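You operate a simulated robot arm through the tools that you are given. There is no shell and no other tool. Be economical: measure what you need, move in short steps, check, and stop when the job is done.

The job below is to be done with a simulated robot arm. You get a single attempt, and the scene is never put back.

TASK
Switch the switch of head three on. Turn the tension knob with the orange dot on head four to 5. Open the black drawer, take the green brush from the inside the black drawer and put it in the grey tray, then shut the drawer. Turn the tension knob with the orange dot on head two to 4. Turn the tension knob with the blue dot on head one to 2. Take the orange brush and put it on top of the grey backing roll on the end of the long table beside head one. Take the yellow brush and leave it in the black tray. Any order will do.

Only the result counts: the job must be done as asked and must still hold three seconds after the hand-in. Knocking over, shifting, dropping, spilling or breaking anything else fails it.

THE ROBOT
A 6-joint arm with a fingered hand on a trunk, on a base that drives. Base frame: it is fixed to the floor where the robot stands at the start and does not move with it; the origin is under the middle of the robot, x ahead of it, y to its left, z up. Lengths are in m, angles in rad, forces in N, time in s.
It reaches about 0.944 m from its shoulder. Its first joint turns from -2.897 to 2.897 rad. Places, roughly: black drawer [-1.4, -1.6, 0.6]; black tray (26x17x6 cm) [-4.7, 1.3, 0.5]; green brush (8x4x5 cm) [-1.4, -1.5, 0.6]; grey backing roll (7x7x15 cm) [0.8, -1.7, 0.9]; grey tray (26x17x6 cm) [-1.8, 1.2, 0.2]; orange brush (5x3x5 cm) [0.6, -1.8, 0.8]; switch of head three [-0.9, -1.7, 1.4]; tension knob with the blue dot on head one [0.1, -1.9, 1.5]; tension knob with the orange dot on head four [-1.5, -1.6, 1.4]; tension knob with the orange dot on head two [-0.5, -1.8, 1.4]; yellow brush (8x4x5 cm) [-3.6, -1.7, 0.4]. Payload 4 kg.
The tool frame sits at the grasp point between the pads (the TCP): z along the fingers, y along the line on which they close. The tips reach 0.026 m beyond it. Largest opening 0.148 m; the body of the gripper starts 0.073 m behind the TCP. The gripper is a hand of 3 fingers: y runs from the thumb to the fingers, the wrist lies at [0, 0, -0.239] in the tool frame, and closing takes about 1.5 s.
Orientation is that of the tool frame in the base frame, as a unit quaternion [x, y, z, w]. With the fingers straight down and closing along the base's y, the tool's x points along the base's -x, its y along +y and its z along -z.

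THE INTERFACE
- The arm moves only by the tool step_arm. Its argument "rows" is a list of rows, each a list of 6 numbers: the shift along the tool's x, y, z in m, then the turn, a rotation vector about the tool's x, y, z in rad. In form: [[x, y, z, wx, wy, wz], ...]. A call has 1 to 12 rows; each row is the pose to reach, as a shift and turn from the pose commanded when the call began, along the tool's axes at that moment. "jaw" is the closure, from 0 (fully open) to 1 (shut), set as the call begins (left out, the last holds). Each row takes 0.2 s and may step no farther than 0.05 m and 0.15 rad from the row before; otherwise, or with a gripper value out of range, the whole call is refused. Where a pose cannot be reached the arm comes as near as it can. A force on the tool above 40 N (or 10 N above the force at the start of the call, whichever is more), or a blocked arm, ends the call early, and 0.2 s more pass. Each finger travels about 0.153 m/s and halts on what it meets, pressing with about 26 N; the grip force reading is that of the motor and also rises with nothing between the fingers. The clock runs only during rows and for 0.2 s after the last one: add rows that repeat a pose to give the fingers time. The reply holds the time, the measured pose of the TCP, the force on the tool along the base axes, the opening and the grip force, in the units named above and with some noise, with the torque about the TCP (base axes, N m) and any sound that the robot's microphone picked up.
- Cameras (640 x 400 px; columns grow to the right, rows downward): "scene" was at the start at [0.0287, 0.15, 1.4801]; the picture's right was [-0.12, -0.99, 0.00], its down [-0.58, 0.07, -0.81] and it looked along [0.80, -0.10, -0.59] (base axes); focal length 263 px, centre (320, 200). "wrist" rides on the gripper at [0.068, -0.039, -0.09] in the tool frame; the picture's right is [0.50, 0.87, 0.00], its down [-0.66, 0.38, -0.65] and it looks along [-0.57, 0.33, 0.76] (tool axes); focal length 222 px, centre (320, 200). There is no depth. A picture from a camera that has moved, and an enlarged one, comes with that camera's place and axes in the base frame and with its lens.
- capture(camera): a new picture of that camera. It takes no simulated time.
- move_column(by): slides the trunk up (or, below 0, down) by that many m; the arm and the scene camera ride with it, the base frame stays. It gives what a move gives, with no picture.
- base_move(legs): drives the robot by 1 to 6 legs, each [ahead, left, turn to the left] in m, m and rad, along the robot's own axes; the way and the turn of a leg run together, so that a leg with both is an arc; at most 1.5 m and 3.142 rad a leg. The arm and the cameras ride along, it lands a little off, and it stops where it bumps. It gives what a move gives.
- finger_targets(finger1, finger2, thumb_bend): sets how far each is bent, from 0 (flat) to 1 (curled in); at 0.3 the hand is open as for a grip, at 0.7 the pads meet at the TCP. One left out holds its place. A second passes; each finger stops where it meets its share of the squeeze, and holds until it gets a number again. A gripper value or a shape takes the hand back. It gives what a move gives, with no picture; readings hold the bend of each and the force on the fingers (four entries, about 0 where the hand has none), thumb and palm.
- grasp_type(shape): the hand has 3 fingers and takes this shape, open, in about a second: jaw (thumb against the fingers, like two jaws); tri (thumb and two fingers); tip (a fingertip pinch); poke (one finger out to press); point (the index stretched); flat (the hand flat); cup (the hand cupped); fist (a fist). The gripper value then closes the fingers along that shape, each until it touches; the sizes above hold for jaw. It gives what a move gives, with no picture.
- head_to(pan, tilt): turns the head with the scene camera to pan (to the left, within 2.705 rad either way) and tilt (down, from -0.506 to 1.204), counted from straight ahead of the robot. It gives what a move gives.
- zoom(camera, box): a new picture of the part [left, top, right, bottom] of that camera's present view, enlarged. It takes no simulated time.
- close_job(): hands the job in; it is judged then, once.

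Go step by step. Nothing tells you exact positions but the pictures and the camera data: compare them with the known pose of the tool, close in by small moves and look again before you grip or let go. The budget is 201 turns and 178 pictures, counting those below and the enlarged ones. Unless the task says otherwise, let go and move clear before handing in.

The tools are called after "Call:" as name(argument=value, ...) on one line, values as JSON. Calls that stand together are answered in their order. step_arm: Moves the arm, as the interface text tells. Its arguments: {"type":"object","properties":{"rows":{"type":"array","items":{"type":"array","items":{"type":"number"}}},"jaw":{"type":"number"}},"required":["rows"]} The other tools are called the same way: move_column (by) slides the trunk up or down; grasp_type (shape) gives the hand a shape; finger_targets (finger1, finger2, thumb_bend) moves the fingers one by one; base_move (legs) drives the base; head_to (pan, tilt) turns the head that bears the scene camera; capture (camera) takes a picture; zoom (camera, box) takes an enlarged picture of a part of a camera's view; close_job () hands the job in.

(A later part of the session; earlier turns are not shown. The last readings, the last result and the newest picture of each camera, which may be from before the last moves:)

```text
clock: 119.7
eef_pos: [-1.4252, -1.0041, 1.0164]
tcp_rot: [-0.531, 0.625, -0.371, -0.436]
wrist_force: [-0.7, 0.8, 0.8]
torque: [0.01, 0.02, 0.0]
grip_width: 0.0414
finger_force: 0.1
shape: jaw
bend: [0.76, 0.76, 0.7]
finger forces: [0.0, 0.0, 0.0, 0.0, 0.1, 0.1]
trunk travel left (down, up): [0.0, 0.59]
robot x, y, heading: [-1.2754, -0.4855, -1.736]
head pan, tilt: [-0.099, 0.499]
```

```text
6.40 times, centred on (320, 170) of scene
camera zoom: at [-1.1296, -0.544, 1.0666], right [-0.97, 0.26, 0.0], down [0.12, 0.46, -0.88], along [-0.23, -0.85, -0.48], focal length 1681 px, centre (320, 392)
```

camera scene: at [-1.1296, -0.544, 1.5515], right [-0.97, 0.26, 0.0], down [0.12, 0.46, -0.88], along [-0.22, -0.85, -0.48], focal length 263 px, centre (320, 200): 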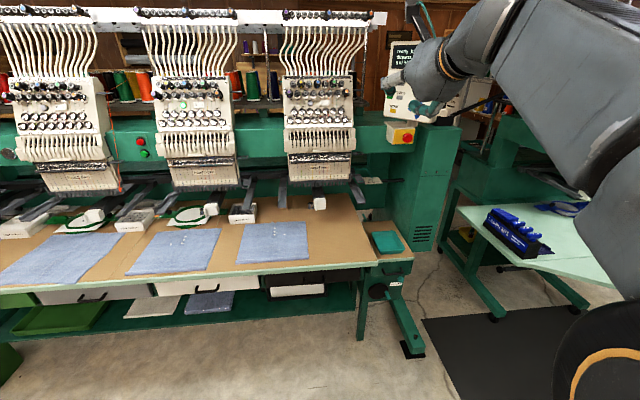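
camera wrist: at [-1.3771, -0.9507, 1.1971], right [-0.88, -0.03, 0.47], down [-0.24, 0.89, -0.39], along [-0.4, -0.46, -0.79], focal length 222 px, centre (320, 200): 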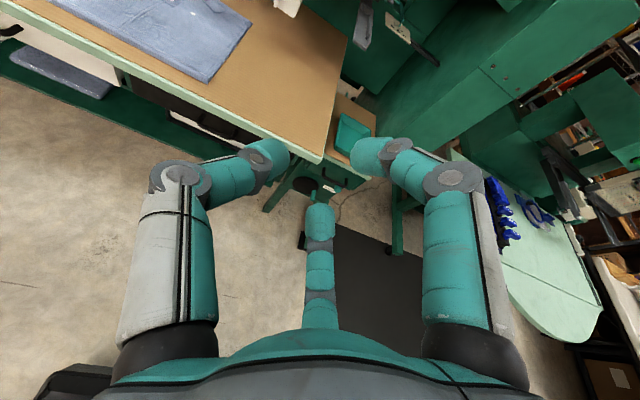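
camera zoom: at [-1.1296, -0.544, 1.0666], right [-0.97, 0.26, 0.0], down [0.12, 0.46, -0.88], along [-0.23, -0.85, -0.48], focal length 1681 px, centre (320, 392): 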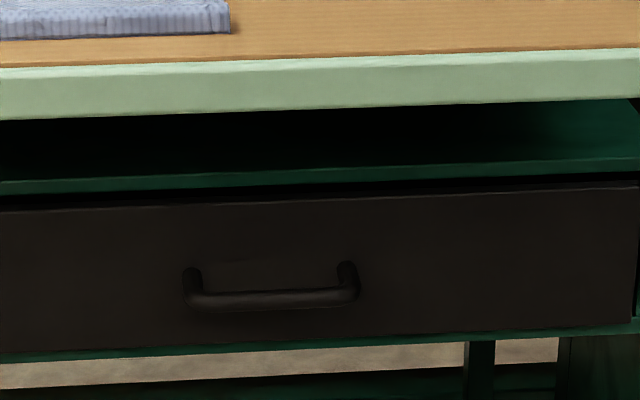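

The black drawer's handle bar is at about [-1.327,-1.389,0.654], ~10 cm long. I retract and level the hand, then drive nearer so I can grip the bar and pull with the base.

Call:
step_arm(rows=[[0, 0, -0.04, 0, 0.117, 0], [0, 0, -0.08, 0, 0.234, 0], [0, 0, -0.12, 0, 0.35, 0]], jaw=0.5)

Call:
step_arm(rows=[[-0.03, 0, 0, 0, 0, -0.142], [-0.06, 0, 0, 0, 0, -0.285], [-0.09, 0, 0, 0, 0, -0.428], [-0.12, 0, 0, 0, 0, -0.571], [-0.15, 0, 0, 0, 0, -0.714], [-0.18, 0, 0, 0, 0, -0.857], [-0.21, 0, 0, 0, 0, -1.0], [-0.24, 0, 0, 0, 0, -1.143], [-0.27, 0, 0, 0, 0, -1.286], [-0.3, 0, 0, 0, 0, -1.428], [-0.33, 0, 0, 0, 0, -1.571]])

Call:
capture(camera="scene")

```text
clock: 120.7
eef_pos: [-1.4306, -0.9259, 1.028]
tcp_rot: [-0.465, 0.566, -0.452, -0.509]
wrist_force: [0.3, -0.1, -0.6]
torque: [0.0, 0.04, -0.02]
grip_width: 0.0739
finger_force: 0.2
shape: jaw
bend: [0.36, 0.36, 0.7]
finger forces: [0.0, 0.0, 0.0, 0.0, 0.0, 0.1]
trunk travel left (down, up): [0.0, 0.59]
robot x, y, heading: [-1.2783, -0.4881, -1.728]
head pan, tilt: [-0.099, 0.499]
stopped in row 3: the arm was blocked; the commanded pose is now the measured one
```

```text
clock: 123.1
eef_pos: [-1.4113, -0.9617, 0.7556]
tcp_rot: [0.727, -0.068, -0.042, 0.682]
wrist_force: [-0.4, 0.3, -0.3]
torque: [0.04, -0.01, -0.02]
grip_width: 0.0736
finger_force: 0.0
shape: jaw
bend: [0.36, 0.36, 0.7]
finger forces: [0.2, 0.0, 0.0, 0.0, 0.1, 0.1]
out of reach, approached as far as the arm can: row 9, 10, 11
trunk travel left (down, up): [0.0, 0.59]
robot x, y, heading: [-1.2753, -0.4909, -1.74]
head pan, tilt: [-0.099, 0.499]
```

```text
81 pictures are left
camera scene: at [-1.1296, -0.5437, 1.0672], right [-0.97, 0.26, 0.0], down [0.12, 0.46, -0.88], along [-0.23, -0.85, -0.48], focal length 263 px, centre (320, 200)
```

scene: 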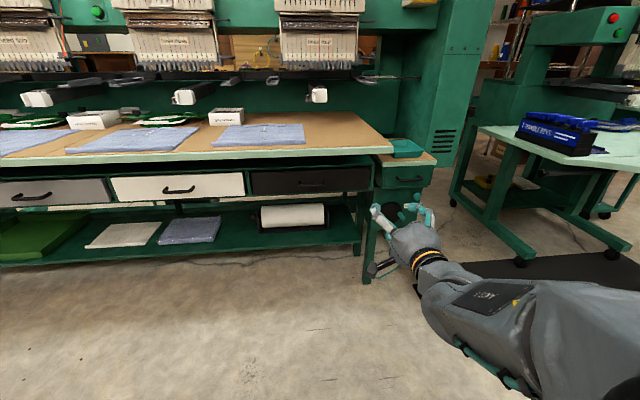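

Hand is level with thumb below. I drive nearer (0.24 ahead, 0.125 left).

Call:
base_move(legs=[[0, 0.125, 0], [0.22, 0, 0]])

Call:
step_arm(rows=[[0, -0.03, 0, 0, 0, 0], [0, -0.06, 0, 0, 0, 0], [0, -0.09, 0.01, -0.03, 0, 0]])

Call:
capture(camera="wrist")

Call:
capture(camera="scene")

```text
clock: 125.6
eef_pos: [-1.3233, -1.1937, 0.7557]
tcp_rot: [0.727, -0.069, -0.043, 0.682]
wrist_force: [-0.7, 0.5, 0.5]
torque: [0.04, -0.03, 0.0]
grip_width: 0.0738
finger_force: 0.0
shape: jaw
bend: [0.36, 0.36, 0.7]
finger forces: [0.0, 0.1, 0.1, 0.1, 0.0, 0.0]
trunk travel left (down, up): [0.0, 0.59]
robot x, y, heading: [-1.1895, -0.719, -1.739]
head pan, tilt: [-0.099, 0.499]
```

```text
clock: 126.4
eef_pos: [-1.3536, -1.1965, 0.7344]
tcp_rot: [0.724, -0.07, -0.034, 0.685]
wrist_force: [0.1, -0.1, 0.3]
torque: [-0.03, -0.03, 0.0]
grip_width: 0.0736
finger_force: 0.0
shape: jaw
bend: [0.36, 0.36, 0.7]
finger forces: [0.1, 0.0, 0.0, 0.0, 0.0, 0.0]
out of reach, approached as far as the arm can: row 1, 2, 3
trunk travel left (down, up): [0.0, 0.59]
robot x, y, heading: [-1.187, -0.7198, -1.736]
head pan, tilt: [-0.099, 0.499]
```

```text
80 pictures are left
camera wrist: at [-1.272, -1.1167, 0.7042], right [0.45, -0.12, 0.89], down [-0.57, 0.72, 0.38], along [-0.69, -0.68, 0.25], focal length 222 px, centre (320, 200)
```

wrist: 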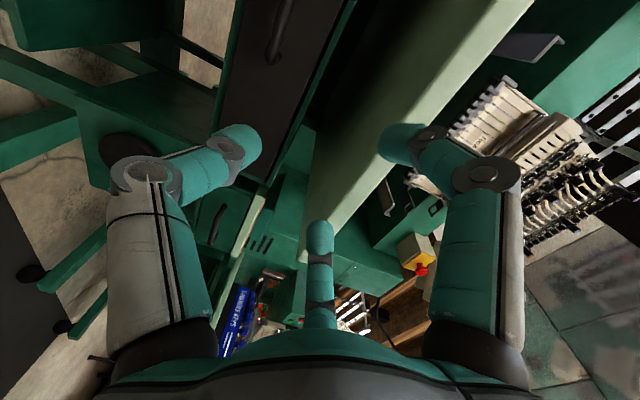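

```text
79 pictures are left
camera scene: at [-1.0384, -0.7751, 1.0666], right [-0.97, 0.26, 0.0], down [0.12, 0.46, -0.88], along [-0.23, -0.85, -0.48], focal length 263 px, centre (320, 200)
```

scene: 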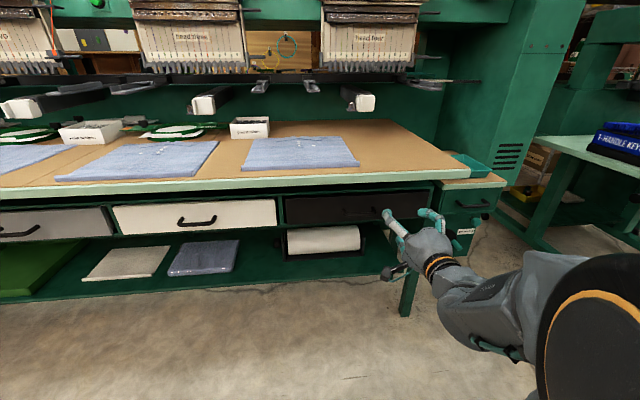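

The arm is too folded to go lower here; I back the base 0.08 m to have room, then lower while extending.

Call:
base_move(legs=[[-0.08, 0, 0]])

Call:
step_arm(rows=[[0.01, -0.01, 0.03, 0, 0, 0], [0.015, -0.03, 0.06, 0, 0, 0], [0.02, -0.055, 0.08, 0, 0, 0], [0.025, -0.078, 0.1, 0, 0, 0]])

Call:
capture(camera="wrist")

```text
clock: 127.5
eef_pos: [-1.3397, -1.1167, 0.7333]
tcp_rot: [0.724, -0.07, -0.033, 0.685]
wrist_force: [-0.3, 0.5, -0.5]
torque: [0.02, -0.01, 0.0]
grip_width: 0.0739
finger_force: 0.1
shape: jaw
bend: [0.36, 0.36, 0.7]
finger forces: [0.1, 0.0, 0.0, 0.2, 0.0, 0.0]
trunk travel left (down, up): [0.0, 0.59]
robot x, y, heading: [-1.1712, -0.6342, -1.732]
head pan, tilt: [-0.099, 0.499]
```

```text
clock: 128.5
eef_pos: [-1.3622, -1.2036, 0.7219]
tcp_rot: [0.733, -0.071, -0.021, 0.677]
wrist_force: [-1.0, 0.2, 0.3]
torque: [0.02, 0.01, -0.01]
grip_width: 0.0736
finger_force: 0.1
shape: jaw
bend: [0.36, 0.36, 0.7]
finger forces: [0.1, 0.0, 0.1, 0.0, 0.1, 0.0]
out of reach, approached as far as the arm can: row 1, 2, 3, 4
trunk travel left (down, up): [0.0, 0.59]
robot x, y, heading: [-1.1752, -0.6416, -1.734]
head pan, tilt: [-0.099, 0.499]
```

```text
78 pictures are left
camera wrist: at [-1.2814, -1.1213, 0.6954], right [0.43, -0.13, 0.89], down [-0.6, 0.7, 0.39], along [-0.68, -0.7, 0.23], focal length 222 px, centre (320, 200)
```

wrist: 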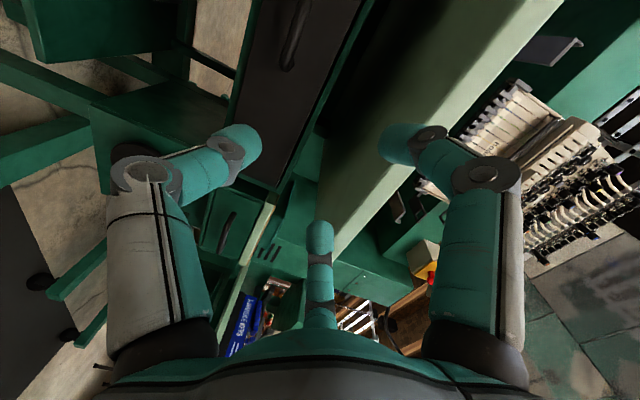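

The arm was too near its shoulder. I back off more so it can extend while low, then I'll advance with the base.

Call:
base_move(legs=[[-0.22, 0, 0]])

Call:
step_arm(rows=[[0.01, 0, 0.04, -0.02, -0.012, -0.015], [0.025, 0, 0.08, -0.04, -0.025, -0.03], [0.04, -0.01, 0.11, -0.06, -0.035, -0.045], [0.05, -0.03, 0.13, -0.085, -0.047, -0.065], [0.06, -0.05, 0.14, -0.085, -0.047, -0.065], [0.06, -0.065, 0.14, -0.085, -0.047, -0.065]])

Call:
capture(camera="wrist")

Call:
capture(camera="scene")

```text
clock: 130.2
eef_pos: [-1.3271, -0.9848, 0.7217]
tcp_rot: [0.733, -0.071, -0.02, 0.676]
wrist_force: [0.7, -0.2, 0.4]
torque: [0.01, 0.02, 0.0]
grip_width: 0.0738
finger_force: 0.1
shape: jaw
bend: [0.36, 0.36, 0.7]
finger forces: [0.0, 0.0, 0.1, 0.0, 0.1, 0.0]
trunk travel left (down, up): [0.0, 0.59]
robot x, y, heading: [-1.1368, -0.4233, -1.732]
head pan, tilt: [-0.099, 0.499]
```

```text
clock: 131.6
eef_pos: [-1.3483, -1.1455, 0.7209]
tcp_rot: [0.722, -0.056, -0.029, 0.689]
wrist_force: [0.0, 0.3, 0.7]
torque: [0.0, 0.04, 0.04]
grip_width: 0.0738
finger_force: 0.0
shape: jaw
bend: [0.36, 0.36, 0.7]
finger forces: [0.1, 0.0, 0.0, 0.0, 0.1, 0.0]
out of reach, approached as far as the arm can: row 1, 2, 3, 4, 5, 6
trunk travel left (down, up): [0.0, 0.59]
robot x, y, heading: [-1.1363, -0.4222, -1.733]
head pan, tilt: [-0.099, 0.499]
```

```text
77 pictures are left
camera wrist: at [-1.2685, -1.0625, 0.6892], right [0.46, -0.1, 0.88], down [-0.59, 0.71, 0.39], along [-0.67, -0.7, 0.27], focal length 222 px, centre (320, 200)
```

wrist: 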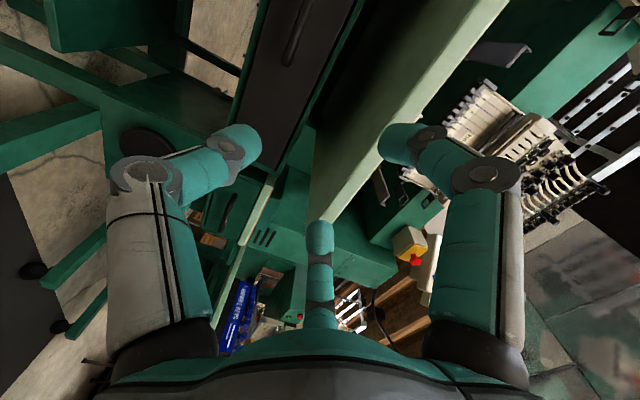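

```text
76 pictures are left
camera scene: at [-0.99, -0.4763, 1.0666], right [-0.97, 0.26, 0.0], down [0.12, 0.46, -0.88], along [-0.23, -0.85, -0.48], focal length 263 px, centre (320, 200)
```

scene: 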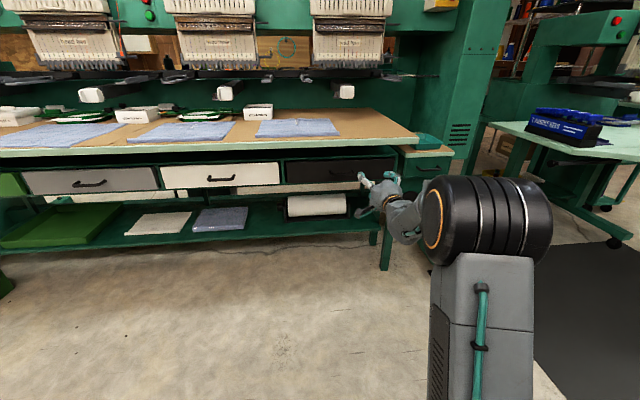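

Horizontal at that height isn't reachable, so I pitch the hand 25° downward, which keeps the wrist higher.

Call:
step_arm(rows=[[0.015, 0, 0, 0.11, -0.015, 0], [0.03, -0.01, 0, 0.22, -0.03, 0], [0.045, -0.03, 0, 0.33, -0.045, 0], [0.06, -0.05, 0, 0.44, -0.055, 0], [0.06, -0.067, 0, 0.44, -0.055, 0]])

Call:
capture(camera="wrist")

```text
clock: 132.8
eef_pos: [-1.2813, -1.1459, 0.655]
tcp_rot: [0.854, -0.079, -0.036, 0.513]
wrist_force: [-0.8, -0.5, -0.2]
torque: [0.02, 0.01, 0.03]
grip_width: 0.0738
finger_force: 0.1
shape: jaw
bend: [0.36, 0.36, 0.7]
finger forces: [0.1, 0.0, 0.0, 0.0, 0.0, 0.0]
trunk travel left (down, up): [0.0, 0.59]
robot x, y, heading: [-1.1368, -0.4198, -1.732]
head pan, tilt: [-0.099, 0.499]
```

```text
75 pictures are left
camera wrist: at [-1.199, -1.0618, 0.6647], right [0.41, -0.49, 0.77], down [-0.59, 0.51, 0.63], along [-0.7, -0.71, -0.08], focal length 222 px, centre (320, 200)
```

wrist: 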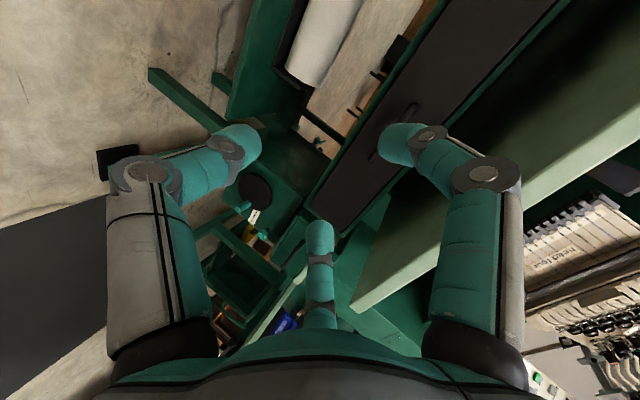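

Now I advance with the base most of the way.

Call:
base_move(legs=[[0.17, 0, 0]])

Call:
capture(camera="wrist")

Call:
zoom(camera="scene", box=[260, 140, 420, 240])

```text
clock: 134.2
eef_pos: [-1.3062, -1.304, 0.6537]
tcp_rot: [0.854, -0.08, -0.035, 0.513]
wrist_force: [0.0, -0.2, 0.5]
torque: [0.0, -0.01, 0.02]
grip_width: 0.0739
finger_force: 0.0
shape: jaw
bend: [0.36, 0.36, 0.7]
finger forces: [0.0, 0.0, 0.0, 0.0, 0.0, 0.0]
trunk travel left (down, up): [0.0, 0.59]
robot x, y, heading: [-1.1657, -0.5767, -1.732]
head pan, tilt: [-0.099, 0.499]
```

```text
74 pictures are left
camera wrist: at [-1.224, -1.2197, 0.6647], right [0.41, -0.48, 0.77], down [-0.59, 0.51, 0.63], along [-0.7, -0.71, -0.08], focal length 222 px, centre (320, 200)
```

wrist: 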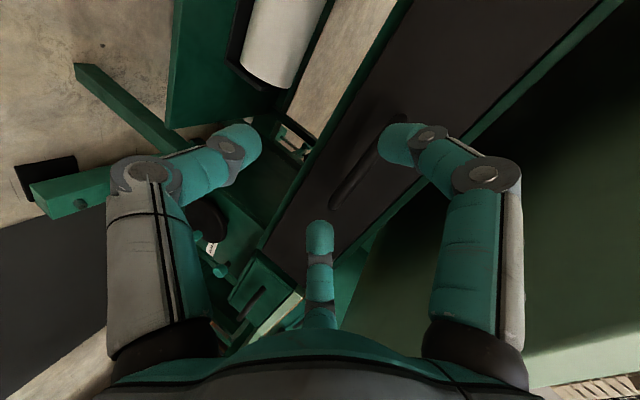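

```text
4.00 times, centred on (340, 190) of scene
camera zoom: at [-1.0156, -0.634, 1.0666], right [-0.97, 0.26, 0.0], down [0.12, 0.46, -0.88], along [-0.23, -0.85, -0.48], focal length 1051 px, centre (240, 240)
```

zoom: 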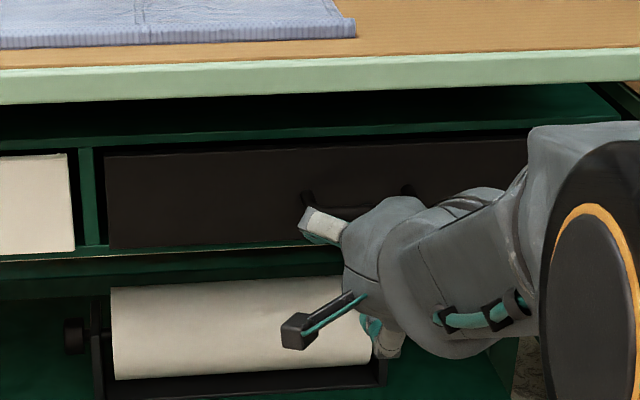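

The bar sits ~43 mm above the hand axis and 77 mm ahead. I raise onto its line and approach.

Call:
step_arm(rows=[[0, 0.02, 0.005, 0, 0, 0], [0, 0.043, 0.015, 0, 0, 0], [0, 0.043, 0.035, 0, 0, 0]])

Call:
capture(camera="wrist")

Call:
zoom(camera="scene", box=[290, 160, 390, 240])

```text
clock: 135.0
eef_pos: [-1.3162, -1.3528, 0.678]
tcp_rot: [0.853, -0.081, -0.034, 0.514]
wrist_force: [0.3, -0.6, 0.3]
torque: [0.01, 0.01, 0.01]
grip_width: 0.0737
finger_force: 0.1
shape: jaw
bend: [0.36, 0.36, 0.7]
finger forces: [0.0, 0.1, 0.0, 0.1, 0.1, 0.1]
out of reach, approached as far as the arm can: row 2
trunk travel left (down, up): [0.0, 0.59]
robot x, y, heading: [-1.1588, -0.5784, -1.728]
head pan, tilt: [-0.099, 0.499]
```

```text
72 pictures are left
camera wrist: at [-1.2327, -1.2689, 0.6872], right [0.4, -0.48, 0.78], down [-0.59, 0.51, 0.63], along [-0.7, -0.71, -0.08], focal length 222 px, centre (320, 200)
```

wrist: 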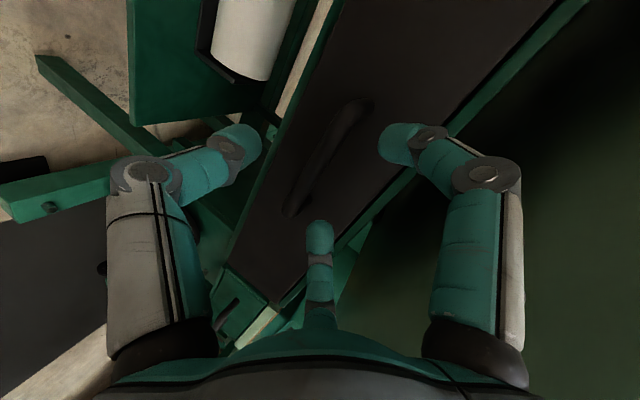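

```text
5.00 times, centred on (340, 200) of scene
camera zoom: at [-1.0156, -0.6339, 1.0666], right [-0.97, 0.26, 0.0], down [0.12, 0.46, -0.88], along [-0.23, -0.85, -0.48], focal length 1313 px, centre (220, 200)
```

zoom: 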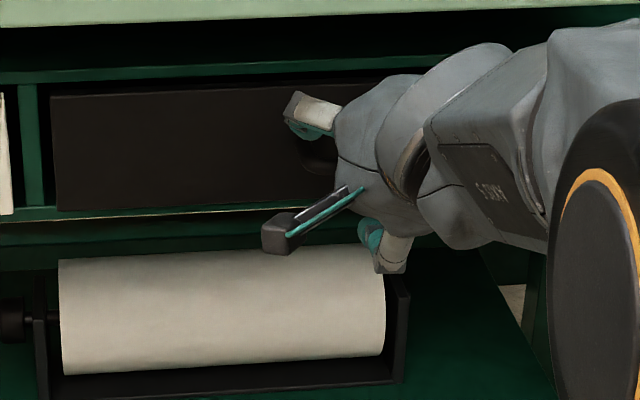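

Bar is between thumb and fingers, centred. Advance 30 mm and look.

Call:
step_arm(rows=[[0, 0.001, 0.015, 0, 0, 0], [0, 0.002, 0.03, 0, 0, 0]])

Call:
capture(camera="wrist")

```text
clock: 135.6
eef_pos: [-1.3216, -1.38, 0.6659]
tcp_rot: [0.854, -0.079, -0.035, 0.513]
wrist_force: [1.2, 3.5, -0.2]
torque: [-0.04, 0.05, 0.08]
grip_width: 0.0735
finger_force: 0.0
shape: jaw
bend: [0.37, 0.36, 0.7]
finger forces: [3.3, 0.8, 0.0, 0.0, 0.0, 0.0]
trunk travel left (down, up): [0.0, 0.59]
robot x, y, heading: [-1.163, -0.5778, -1.727]
head pan, tilt: [-0.099, 0.499]
```

```text
70 pictures are left
camera wrist: at [-1.2378, -1.2939, 0.675], right [0.41, -0.48, 0.77], down [-0.59, 0.51, 0.63], along [-0.7, -0.71, -0.08], focal length 222 px, centre (320, 200)
```

wrist: 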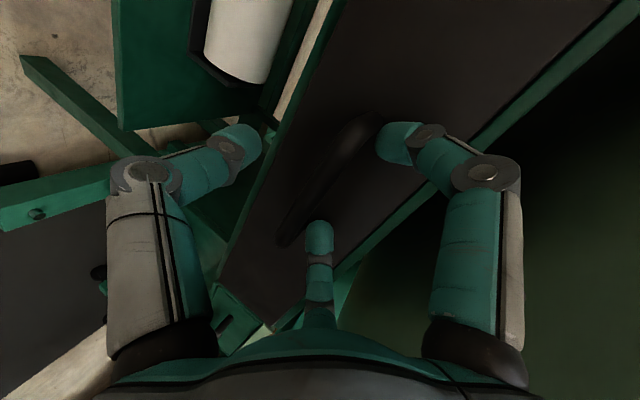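

Fingers just touch the drawer face. Close on the bar.

Call:
step_arm(rows=[[0, 0, -0.002, 0, 0, 0], [0, 0, -0.002, 0, 0, 0], [0, 0, -0.002, 0, 0, 0], [0, 0, -0.002, 0, 0, 0], [0, 0, -0.002, 0, 0, 0], [0, 0, -0.002, 0, 0, 0]], jaw=1)

Call:
capture(camera="wrist")

```text
clock: 137.0
eef_pos: [-1.3199, -1.3771, 0.6628]
tcp_rot: [0.855, -0.079, -0.035, 0.511]
wrist_force: [-2.8, 3.1, -16.2]
torque: [0.11, -0.05, -0.05]
grip_width: 0.0
finger_force: 26.0
shape: jaw
bend: [0.81, 0.7, 0.65]
finger forces: [0.1, 0.4, 0.1, 0.0, 30.8, 0.1]
trunk travel left (down, up): [0.0, 0.59]
robot x, y, heading: [-1.1633, -0.5793, -1.731]
head pan, tilt: [-0.099, 0.499]
```

```text
69 pictures are left
camera wrist: at [-1.2383, -1.294, 0.6739], right [0.41, -0.49, 0.77], down [-0.59, 0.51, 0.63], along [-0.7, -0.71, -0.08], focal length 222 px, centre (320, 200)
```

wrist: 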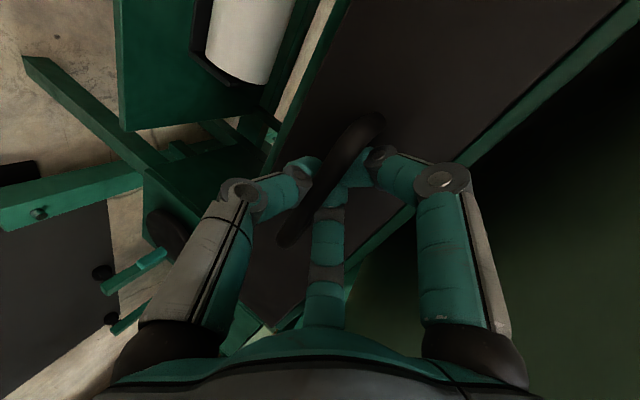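

The fingers are hooked behind the bar. I pull with the base, 0.1 m first.

Call:
base_move(legs=[[-0.1, 0, 0]])

Call:
capture(camera="scene")

```text
clock: 138.2
eef_pos: [-1.3043, -1.278, 0.6641]
tcp_rot: [0.854, -0.078, -0.034, 0.513]
wrist_force: [-13.3, 1.4, -19.4]
torque: [0.08, 0.09, -0.02]
grip_width: 0.0
finger_force: 26.3
shape: jaw
bend: [0.81, 0.7, 0.65]
finger forces: [0.0, 0.2, 0.2, 0.1, 33.4, 0.0]
trunk travel left (down, up): [0.0, 0.59]
robot x, y, heading: [-1.1464, -0.4776, -1.729]
head pan, tilt: [-0.099, 0.499]
```

```text
68 pictures are left
camera scene: at [-1.0003, -0.5339, 1.0666], right [-0.97, 0.26, 0.0], down [0.12, 0.46, -0.88], along [-0.22, -0.85, -0.48], focal length 263 px, centre (320, 200)
```

scene: 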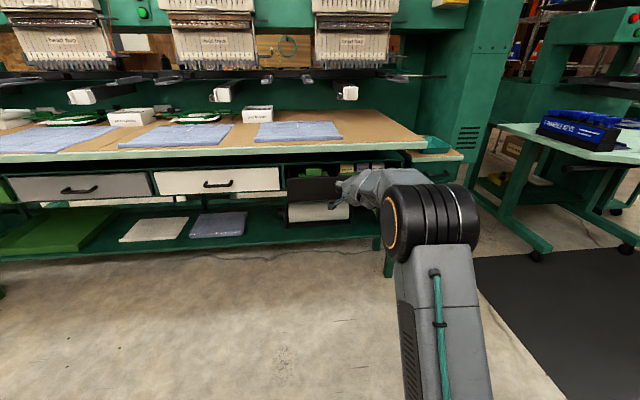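

It opens. Continue pulling 0.2 m.

Call:
base_move(legs=[[-0.1, -0.004, 0], [-0.1, -0.004, 0]])

Call:
capture(camera="scene")

```text
clock: 140.1
eef_pos: [-1.2778, -1.0726, 0.6627]
tcp_rot: [0.855, -0.078, -0.035, 0.512]
wrist_force: [18.5, -3.2, -17.7]
torque: [0.01, -0.16, 0.02]
grip_width: 0.0
finger_force: 25.5
shape: jaw
bend: [0.81, 0.7, 0.64]
finger forces: [0.0, 0.5, 0.0, 0.0, 32.8, 0.0]
trunk travel left (down, up): [0.0, 0.59]
robot x, y, heading: [-1.1242, -0.2703, -1.726]
head pan, tilt: [-0.099, 0.499]
```

```text
67 pictures are left
camera scene: at [-0.9738, -0.3281, 1.0664], right [-0.97, 0.25, 0.0], down [0.12, 0.46, -0.88], along [-0.22, -0.85, -0.48], focal length 263 px, centre (320, 200)
```

scene: 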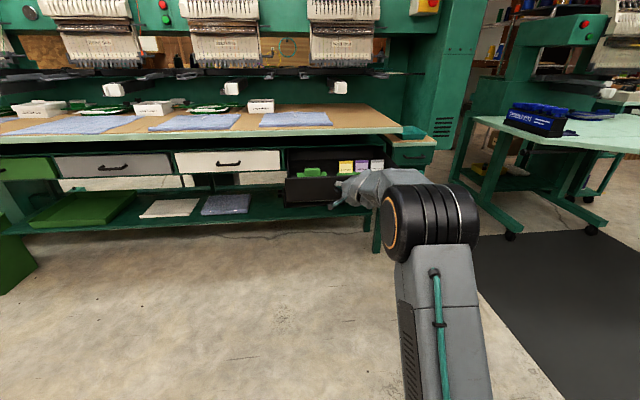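

Call:
zoom(camera="scene", box=[260, 110, 420, 220])

```text
3.64 times, centred on (340, 165) of scene
camera zoom: at [-0.9738, -0.3281, 1.0664], right [-0.97, 0.25, 0.0], down [0.12, 0.46, -0.88], along [-0.22, -0.85, -0.48], focal length 955 px, centre (247, 327)
```

zoom: 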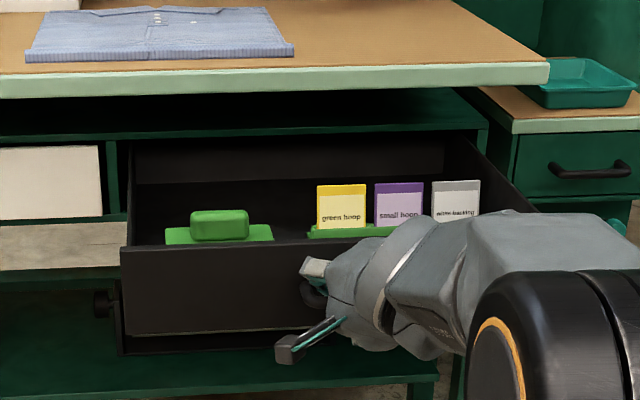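

The drawer is open ~0.3 m; the green brush is in its front-left part. I release the handle and back straight out.

Call:
step_arm(rows=[[0, 0, 0, 0, 0, 0], [0, 0, 0, 0, 0, 0], [0, 0, 0, 0, 0, 0], [0, 0, 0, 0, 0, 0], [0, 0, -0.02, 0, 0, 0], [0, 0, -0.05, 0, 0, 0], [0, 0, -0.08, 0, 0, 0], [0, 0, -0.11, 0, 0, 0]], jaw=0.48)

Call:
zoom(camera="scene", box=[260, 110, 420, 220])

```text
clock: 141.9
eef_pos: [-1.2625, -0.9749, 0.7179]
tcp_rot: [0.854, -0.079, -0.035, 0.513]
wrist_force: [0.1, 0.4, 0.2]
torque: [-0.03, 0.03, 0.0]
grip_width: 0.0764
finger_force: 0.0
shape: jaw
bend: [0.35, 0.35, 0.7]
finger forces: [0.1, 0.0, 0.0, 0.0, 0.0, 0.0]
trunk travel left (down, up): [0.0, 0.59]
robot x, y, heading: [-1.1182, -0.2725, -1.726]
head pan, tilt: [-0.099, 0.499]
```

```text
3.64 times, centred on (340, 165) of scene
camera zoom: at [-0.9745, -0.3269, 1.0665], right [-0.97, 0.25, 0.0], down [0.12, 0.46, -0.88], along [-0.22, -0.85, -0.48], focal length 955 px, centre (247, 327)
```

zoom: 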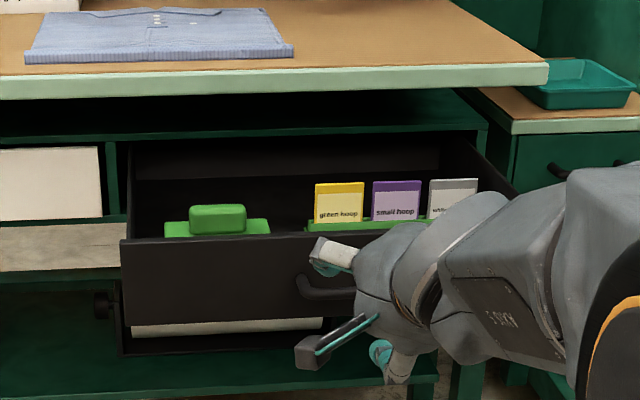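

I raise the trunk, point the hand down (thumb toward me), then drive so the brush is in reach.

Call:
move_column(by=0.35)

Call:
step_arm(rows=[[0, 0, -0.02, 0.14, 0, 0], [0, 0, -0.04, 0.28, 0, 0], [0, 0, -0.06, 0.42, 0, 0], [0, 0, -0.06, 0.56, 0, 0], [0, 0, -0.06, 0.7, 0, 0], [0, 0, -0.06, 0.84, 0, 0], [0, 0, -0.06, 0.98, 0, 0], [0, 0, -0.06, 1.08, 0, 0]], jaw=0.3)

Call:
base_move(legs=[[0, 0.1, 0], [0.3, 0, 0]])

Call:
capture(camera="wrist")

Call:
head_to(pan=-0.1, tilt=0.8)

Call:
capture(camera="scene")

```text
clock: 145.3
eef_pos: [-1.2635, -0.9759, 1.0676]
tcp_rot: [0.854, -0.078, -0.034, 0.513]
wrist_force: [0.4, 0.6, 0.3]
torque: [0.01, -0.01, -0.03]
grip_width: 0.0766
finger_force: 0.0
shape: jaw
bend: [0.35, 0.35, 0.7]
finger forces: [0.1, 0.1, 0.1, 0.0, 0.0, 0.1]
trunk travel left (down, up): [-0.35, 0.24]
robot x, y, heading: [-1.1207, -0.2713, -1.73]
head pan, tilt: [-0.099, 0.499]
```

```text
clock: 147.1
eef_pos: [-1.2385, -0.9294, 1.0856]
tcp_rot: [0.995, -0.084, 0.004, 0.057]
wrist_force: [-0.2, -0.7, -0.2]
torque: [-0.01, 0.0, -0.02]
grip_width: 0.1032
finger_force: 0.0
shape: jaw
bend: [0.28, 0.28, 0.74]
finger forces: [0.0, 0.1, 0.0, 0.0, 0.0, 0.0]
out of reach, approached as far as the arm can: row 1, 7, 8
trunk travel left (down, up): [-0.35, 0.24]
robot x, y, heading: [-1.121, -0.269, -1.73]
head pan, tilt: [-0.099, 0.499]
```

```text
clock: 149.9
eef_pos: [-1.1839, -1.2429, 1.0889]
tcp_rot: [0.995, -0.083, 0.005, 0.058]
wrist_force: [-0.2, 1.3, 0.4]
torque: [-0.04, 0.01, 0.0]
grip_width: 0.1034
finger_force: 0.0
shape: jaw
bend: [0.28, 0.28, 0.74]
finger forces: [0.1, 0.1, 0.0, 0.0, 0.0, 0.1]
trunk travel left (down, up): [-0.35, 0.24]
robot x, y, heading: [-1.0714, -0.5886, -1.723]
head pan, tilt: [-0.099, 0.499]
```

```text
64 pictures are left
camera wrist: at [-1.1109, -1.206, 1.1746], right [0.35, -0.93, 0.11], down [-0.71, -0.19, 0.68], along [-0.61, -0.32, -0.73], focal length 222 px, centre (320, 200)
```

wrist: 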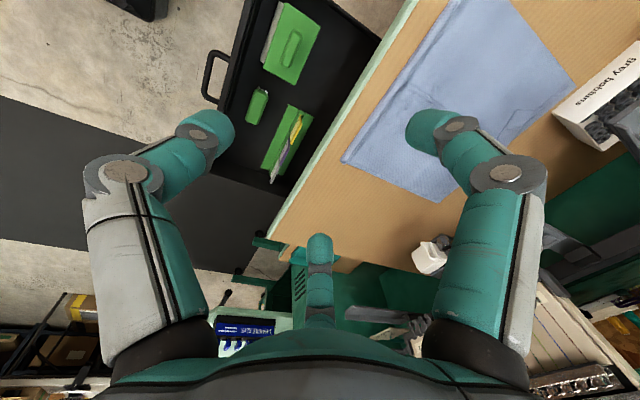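

```text
clock: 150.7
eef_pos: [-1.1829, -1.243, 1.0878]
tcp_rot: [0.995, -0.081, 0.006, 0.057]
wrist_force: [0.3, -0.9, 0.9]
torque: [-0.01, -0.02, -0.01]
grip_width: 0.1032
finger_force: 0.0
shape: jaw
bend: [0.28, 0.28, 0.74]
finger forces: [0.0, 0.0, 0.0, 0.0, 0.0, 0.0]
trunk travel left (down, up): [-0.35, 0.24]
robot x, y, heading: [-1.0685, -0.5859, -1.726]
head pan, tilt: [-0.099, 0.799]
```

```text
63 pictures are left
camera scene: at [-0.9193, -0.6311, 1.3907], right [-0.97, 0.25, 0.0], down [0.18, 0.69, -0.7], along [-0.17, -0.68, -0.72], focal length 263 px, centre (320, 200)
```

scene: 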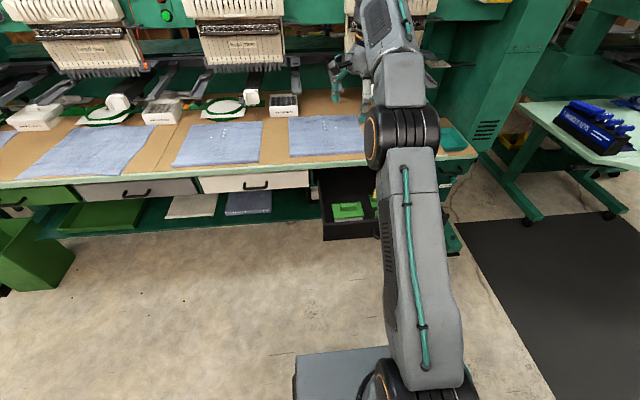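

Call:
zoom(camera="wrist", box=[200, 0, 360, 190])

Call:
zoom(camera="scene", box=[310, 160, 400, 250])

```text
2.11 times, centred on (280, 95) of wrist
camera zoom: at [-1.1109, -1.2061, 1.1745], right [0.35, -0.93, 0.11], down [-0.71, -0.19, 0.68], along [-0.61, -0.32, -0.73], focal length 468 px, centre (404, 421)
```

zoom: 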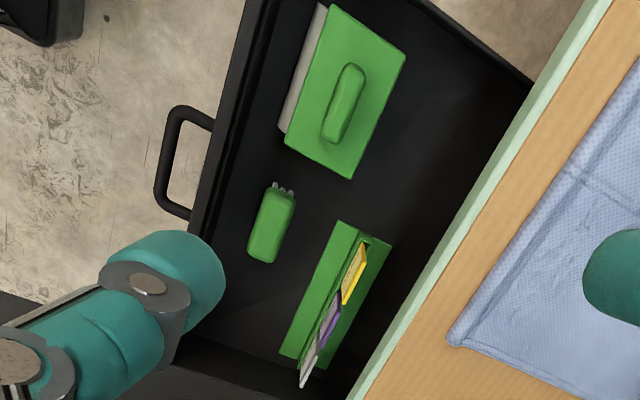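

```text
4.44 times, centred on (355, 205) of scene
camera zoom: at [-0.9193, -0.6311, 1.3907], right [-0.97, 0.25, 0.0], down [0.18, 0.69, -0.7], along [-0.17, -0.68, -0.72], focal length 1167 px, centre (164, 178)
```

zoom: 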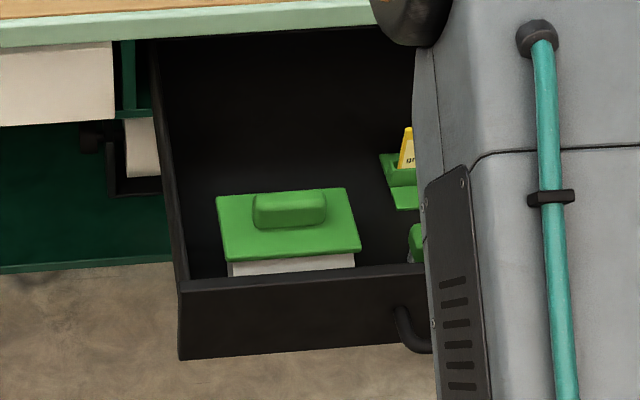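

The flat one is a lidded box; the brush is the small green block by the drawer front at about [-1.32,-1.19]. The front wall is close, so I want the thumb at the back: I level and turn the hand half a turn.

Call:
step_arm(rows=[[0, 0, 0, 0.112, -0.019, 0]])

Call:
step_arm(rows=[[-0.013, -0.003, 0, 0, 0, -0.15], [-0.026, -0.006, 0, 0, 0, -0.3], [-0.039, -0.009, 0, 0, 0, -0.45], [-0.052, -0.012, 0, 0, 0, -0.6], [-0.065, -0.015, 0, 0, 0, -0.75], [-0.078, -0.018, 0, 0, 0, -0.9], [-0.091, -0.021, 0, 0, 0, -1.05], [-0.104, -0.024, 0, 0, 0, -1.2], [-0.117, -0.025, 0, 0, 0, -1.35], [-0.13, -0.026, 0, 0, 0, -1.5], [-0.145, -0.027, 0, 0, 0, -1.65]])

Call:
step_arm(rows=[[0, 0, 0, 0, 0, -0.15], [0, 0, 0, 0, 0, -0.3], [0, 0, 0, 0, 0, -0.45], [0, 0, 0, 0, 0, -0.6], [0, 0, 0, 0, 0, -0.75], [0, 0, 0, 0, 0, -0.9], [0, 0, 0, 0, 0, -1.05], [0, 0, 0, 0, 0, -1.2], [0, 0, 0, 0, 0, -1.35], [0, 0, 0, 0, 0, -1.5], [0, 0, 0, 0, 0, -1.65]])

Call:
capture(camera="wrist")

```text
clock: 151.1
eef_pos: [-1.1842, -1.2431, 1.0875]
tcp_rot: [0.995, -0.082, 0.005, 0.057]
wrist_force: [0.6, -1.1, -0.6]
torque: [0.0, 0.03, -0.01]
grip_width: 0.1034
finger_force: 0.0
shape: jaw
bend: [0.28, 0.28, 0.74]
finger forces: [0.0, 0.0, 0.0, 0.0, 0.1, 0.1]
out of reach, approached as far as the arm can: row 1
trunk travel left (down, up): [-0.35, 0.24]
robot x, y, heading: [-1.0715, -0.5848, -1.725]
head pan, tilt: [-0.099, 0.799]
```

```text
clock: 153.5
eef_pos: [-1.3214, -1.1931, 1.0803]
tcp_rot: [0.736, 0.675, -0.038, 0.043]
wrist_force: [-0.5, -0.1, -0.3]
torque: [0.0, 0.0, 0.03]
grip_width: 0.1035
finger_force: 0.0
shape: jaw
bend: [0.28, 0.28, 0.74]
finger forces: [0.1, 0.1, 0.0, 0.0, 0.0, 0.0]
trunk travel left (down, up): [-0.35, 0.24]
robot x, y, heading: [-1.0687, -0.5862, -1.725]
head pan, tilt: [-0.099, 0.799]
```

```text
clock: 155.9
eef_pos: [-1.1308, -1.132, 0.88]
tcp_rot: [0.074, 0.987, -0.117, -0.086]
wrist_force: [0.4, 0.1, 0.1]
torque: [0.01, 0.02, 0.0]
grip_width: 0.1034
finger_force: 0.0
shape: jaw
bend: [0.28, 0.28, 0.74]
finger forces: [0.0, 0.1, 0.0, 0.1, 0.0, 0.0]
out of reach, approached as far as the arm can: row 3, 4, 5, 6, 7, 8, 9, 10, 11
trunk travel left (down, up): [-0.35, 0.24]
robot x, y, heading: [-1.0701, -0.5847, -1.719]
head pan, tilt: [-0.099, 0.799]
```

```text
60 pictures are left
camera wrist: at [-1.185, -1.139, 0.9863], right [-0.38, 0.91, -0.14], down [0.81, 0.4, 0.43], along [0.45, 0.06, -0.89], focal length 222 px, centre (320, 200)
```

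wrist: 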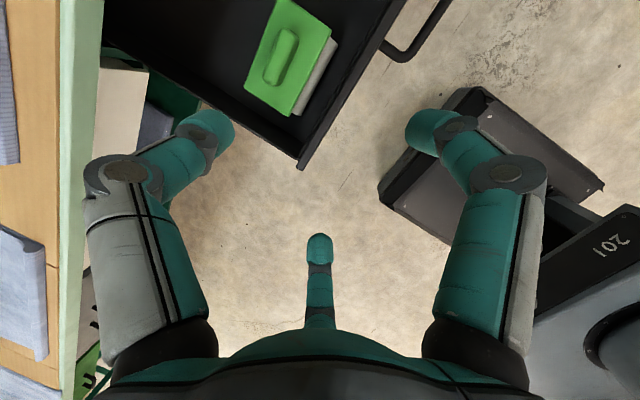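

That direction hits a wrist limit (nothing was touched). I unwind the other way, lifting and returning over the brush.

Call:
step_arm(rows=[[0.02, -0.013, -0.015, 0, 0, 0.15], [0.043, -0.027, -0.03, 0, 0, 0.3], [0.066, -0.042, -0.045, 0, 0, 0.45], [0.09, -0.057, -0.06, 0, 0, 0.6], [0.113, -0.071, -0.075, 0, 0, 0.75], [0.136, -0.086, -0.09, 0, 0, 0.9], [0.159, -0.1, -0.105, 0, 0, 1.05], [0.181, -0.114, -0.12, 0, 0, 1.2], [0.204, -0.129, -0.135, 0, 0, 1.35]])

Call:
step_arm(rows=[[0, 0, 0, 0, 0, 0.15], [0, 0, 0, 0, 0, 0.3], [0, 0, 0, 0, 0, 0.45], [0, 0, 0, 0, 0, 0.6], [0, 0, 0, 0, 0, 0.75], [0, 0, 0, 0, 0, 0.9], [0, 0, 0, 0, 0, 1.05], [0, 0, 0, 0, 0, 1.2], [0, 0, 0, 0, 0, 1.35], [0, 0, 0, 0, 0, 1.5], [0, 0, 0, 0, 0, 1.65]])

```text
clock: 157.9
eef_pos: [-1.308, -1.1865, 1.0697]
tcp_rot: [0.675, 0.724, -0.145, 0.007]
wrist_force: [0.1, -0.5, -0.5]
torque: [0.0, 0.02, -0.03]
grip_width: 0.1035
finger_force: 0.2
shape: jaw
bend: [0.28, 0.28, 0.74]
finger forces: [0.0, 0.1, 0.1, 0.0, 0.0, 0.0]
trunk travel left (down, up): [-0.35, 0.24]
robot x, y, heading: [-1.0671, -0.587, -1.73]
head pan, tilt: [-0.099, 0.799]
```

```text
clock: 160.3
eef_pos: [-1.3084, -1.1874, 1.0697]
tcp_rot: [0.99, -0.007, -0.092, 0.111]
wrist_force: [0.3, 0.0, 0.2]
torque: [0.01, 0.01, -0.02]
grip_width: 0.1033
finger_force: 0.0
shape: jaw
bend: [0.28, 0.28, 0.74]
finger forces: [0.0, 0.0, 0.0, 0.0, 0.0, 0.1]
trunk travel left (down, up): [-0.35, 0.24]
robot x, y, heading: [-1.0708, -0.5873, -1.721]
head pan, tilt: [-0.099, 0.799]
```

Call:
step_arm(rows=[[0, 0, 0, 0.077, 0.063, 0], [0, 0, 0, 0.154, 0.126, 0], [0, 0, 0, 0.231, 0.189, 0]])

Call:
step_arm(rows=[[0, 0, 0, 0, 0, 0.143], [0, 0, 0, 0, 0, 0.286], [0, 0, 0, 0, 0, 0.429], [0, 0, 0, 0, 0, 0.571], [0, 0, 0, 0, 0, 0.714], [0, 0, 0, 0, 0, 0.857], [0, 0, 0, 0, 0, 1.0], [0, 0, 0, 0, 0, 1.143], [0, 0, 0, 0, 0, 1.286], [0, 0, 0, 0, 0, 1.429], [0, 0, 0, 0, 0, 1.571]])

Call:
step_arm(rows=[[0, 0, 0, 0, 0, 0.143], [0, 0, 0, 0, 0, 0.286], [0, 0, 0, 0, 0, 0.429], [0, 0, 0, 0, 0, 0.571], [0, 0, 0, 0, 0, 0.714], [0, 0, 0, 0, 0, 0.857], [0, 0, 0, 0, 0, 1.0], [0, 0, 0, 0, 0, 1.143]])

Call:
capture(camera="wrist")

```text
clock: 161.1
eef_pos: [-1.3088, -1.1867, 1.0688]
tcp_rot: [1.0, -0.004, 0.002, -0.004]
wrist_force: [0.1, 0.1, 0.1]
torque: [0.0, 0.01, 0.0]
grip_width: 0.1033
finger_force: 0.1
shape: jaw
bend: [0.28, 0.28, 0.74]
finger forces: [0.1, 0.0, 0.0, 0.0, 0.1, 0.1]
trunk travel left (down, up): [-0.35, 0.24]
robot x, y, heading: [-1.0722, -0.5864, -1.725]
head pan, tilt: [-0.099, 0.799]
```

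```text
clock: 163.5
eef_pos: [-1.3091, -1.1876, 1.07]
tcp_rot: [-0.703, 0.711, 0.002, 0.003]
wrist_force: [0.2, 0.2, 0.1]
torque: [-0.02, -0.03, 0.0]
grip_width: 0.1033
finger_force: 0.0
shape: jaw
bend: [0.28, 0.28, 0.74]
finger forces: [0.1, 0.0, 0.1, 0.1, 0.1, 0.0]
trunk travel left (down, up): [-0.35, 0.24]
robot x, y, heading: [-1.0693, -0.5852, -1.728]
head pan, tilt: [-0.099, 0.799]
```

```text
clock: 165.3
eef_pos: [-1.309, -1.187, 1.0701]
tcp_rot: [-0.206, 0.978, 0.003, 0.002]
wrist_force: [-0.1, 0.0, -0.6]
torque: [-0.02, -0.01, -0.02]
grip_width: 0.1034
finger_force: 0.1
shape: jaw
bend: [0.28, 0.28, 0.74]
finger forces: [0.0, 0.1, 0.0, 0.1, 0.0, 0.0]
trunk travel left (down, up): [-0.35, 0.24]
robot x, y, heading: [-1.0689, -0.5889, -1.725]
head pan, tilt: [-0.099, 0.799]
```

```text
59 pictures are left
camera wrist: at [-1.3553, -1.251, 1.1598], right [-0.81, 0.59, 0.0], down [0.44, 0.61, 0.66], along [0.39, 0.53, -0.75], focal length 222 px, centre (320, 200)
```

wrist: 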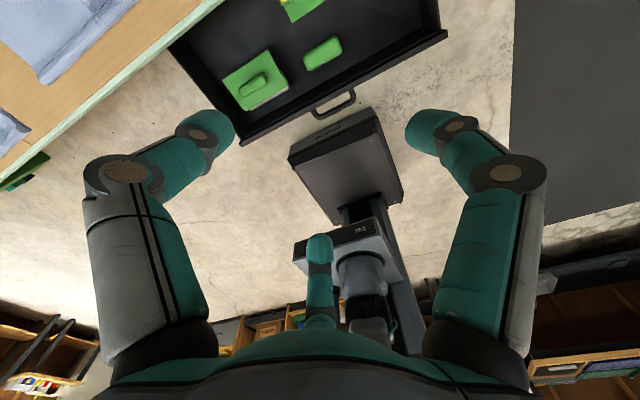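

Now the remaining turn, centring over the brush, and lowering to ~0.85.

Call:
step_arm(rows=[[0.003, 0.001, 0.04, 0, 0, 0.1], [0.006, 0.002, 0.08, 0, 0, 0.2], [0.009, 0.004, 0.12, 0, 0, 0.3], [0.009, 0.004, 0.16, 0, 0, 0.41], [0.009, 0.004, 0.2, 0, 0, 0.41]], jaw=0.64)

Call:
capture(camera="wrist")

Call:
zoom(camera="wrist", box=[240, 50, 400, 200])

```text
clock: 166.5
eef_pos: [-1.3167, -1.1841, 0.871]
tcp_rot: [-0.003, 1.0, 0.003, 0.001]
wrist_force: [-0.1, 0.2, 0.3]
torque: [0.01, 0.0, 0.0]
grip_width: 0.0535
finger_force: 0.0
shape: jaw
bend: [0.77, 0.77, 0.7]
finger forces: [0.0, 0.1, 0.0, 0.0, 0.0, 0.0]
trunk travel left (down, up): [-0.35, 0.24]
robot x, y, heading: [-1.0727, -0.5876, -1.728]
head pan, tilt: [-0.099, 0.799]
```

```text
58 pictures are left
camera wrist: at [-1.3848, -1.2238, 0.9604], right [-0.51, 0.86, 0.0], down [0.65, 0.38, 0.66], along [0.57, 0.34, -0.75], focal length 222 px, centre (320, 200)
```

wrist: 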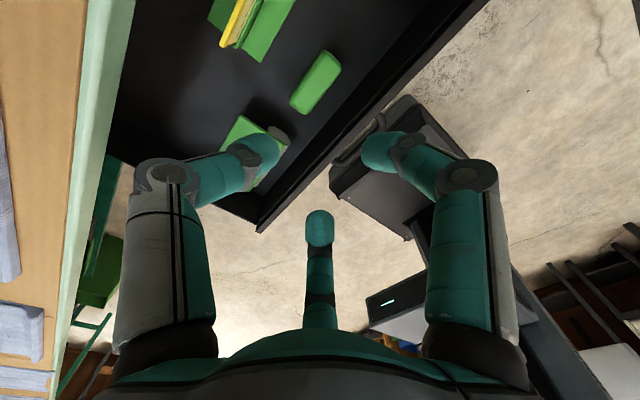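

```text
2.67 times, centred on (320, 125) of wrist
camera zoom: at [-1.3848, -1.2238, 0.9604], right [-0.51, 0.86, 0.0], down [0.65, 0.38, 0.66], along [0.57, 0.34, -0.75], focal length 592 px, centre (320, 400)
```

zoom: 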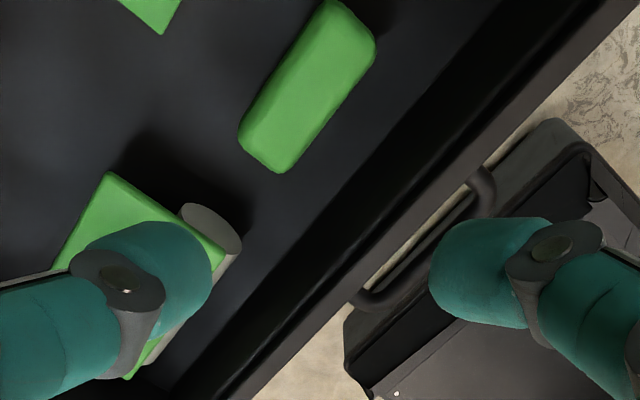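

The brush centre is [-1.319,-1.191], about 2 cm from the front wall. I tilt the hand 0.2 rad away from the wall and lower to just above.

Call:
step_arm(rows=[[0.002, 0, 0.02, -0.1, 0, 0], [0.002, 0, 0.05, -0.2, 0, 0], [0.002, -0.001, 0.09, -0.2, 0, 0], [0.002, -0.001, 0.13, -0.2, 0, 0], [0.002, -0.001, 0.15, -0.2, 0, 0]])

Call:
capture(camera="wrist")

Call:
zoom(camera="scene", box=[310, 140, 450, 260])

```text
clock: 167.7
eef_pos: [-1.3208, -1.1847, 0.7192]
tcp_rot: [-0.004, 0.995, 0.103, 0.002]
wrist_force: [-0.1, 0.5, 0.7]
torque: [-0.01, 0.02, 0.01]
grip_width: 0.0535
finger_force: 0.0
shape: jaw
bend: [0.77, 0.77, 0.7]
finger forces: [0.1, 0.0, 0.0, 0.0, 0.0, 0.1]
trunk travel left (down, up): [-0.35, 0.24]
robot x, y, heading: [-1.0699, -0.5869, -1.72]
head pan, tilt: [-0.099, 0.799]
```

```text
56 pictures are left
camera wrist: at [-1.3882, -1.2416, 0.7996], right [-0.51, 0.84, 0.18], down [0.65, 0.24, 0.72], along [0.56, 0.48, -0.67], focal length 222 px, centre (320, 200)
```

wrist: 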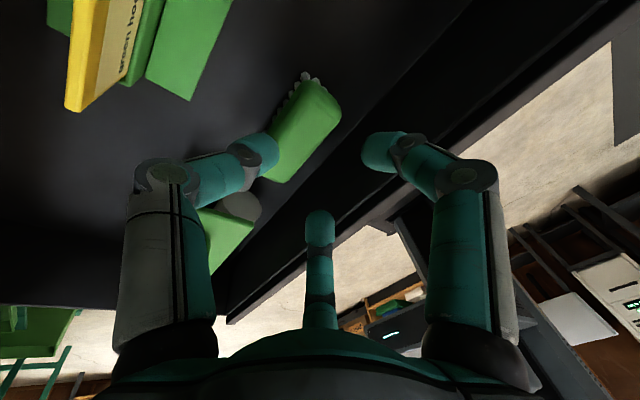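

```text
3.33 times, centred on (380, 200) of scene
camera zoom: at [-0.9192, -0.6309, 1.3907], right [-0.97, 0.25, 0.0], down [0.18, 0.69, -0.7], along [-0.17, -0.67, -0.72], focal length 876 px, centre (120, 200)
```

zoom: 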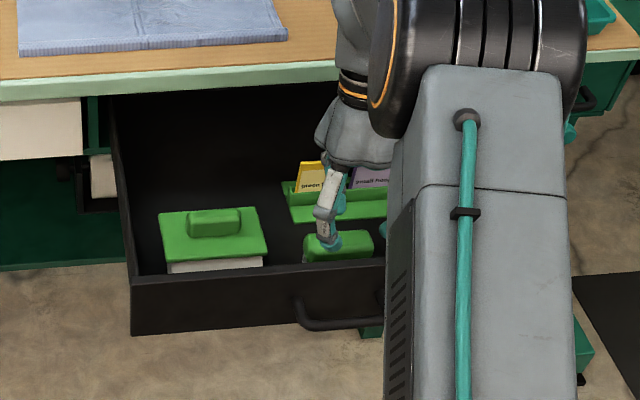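

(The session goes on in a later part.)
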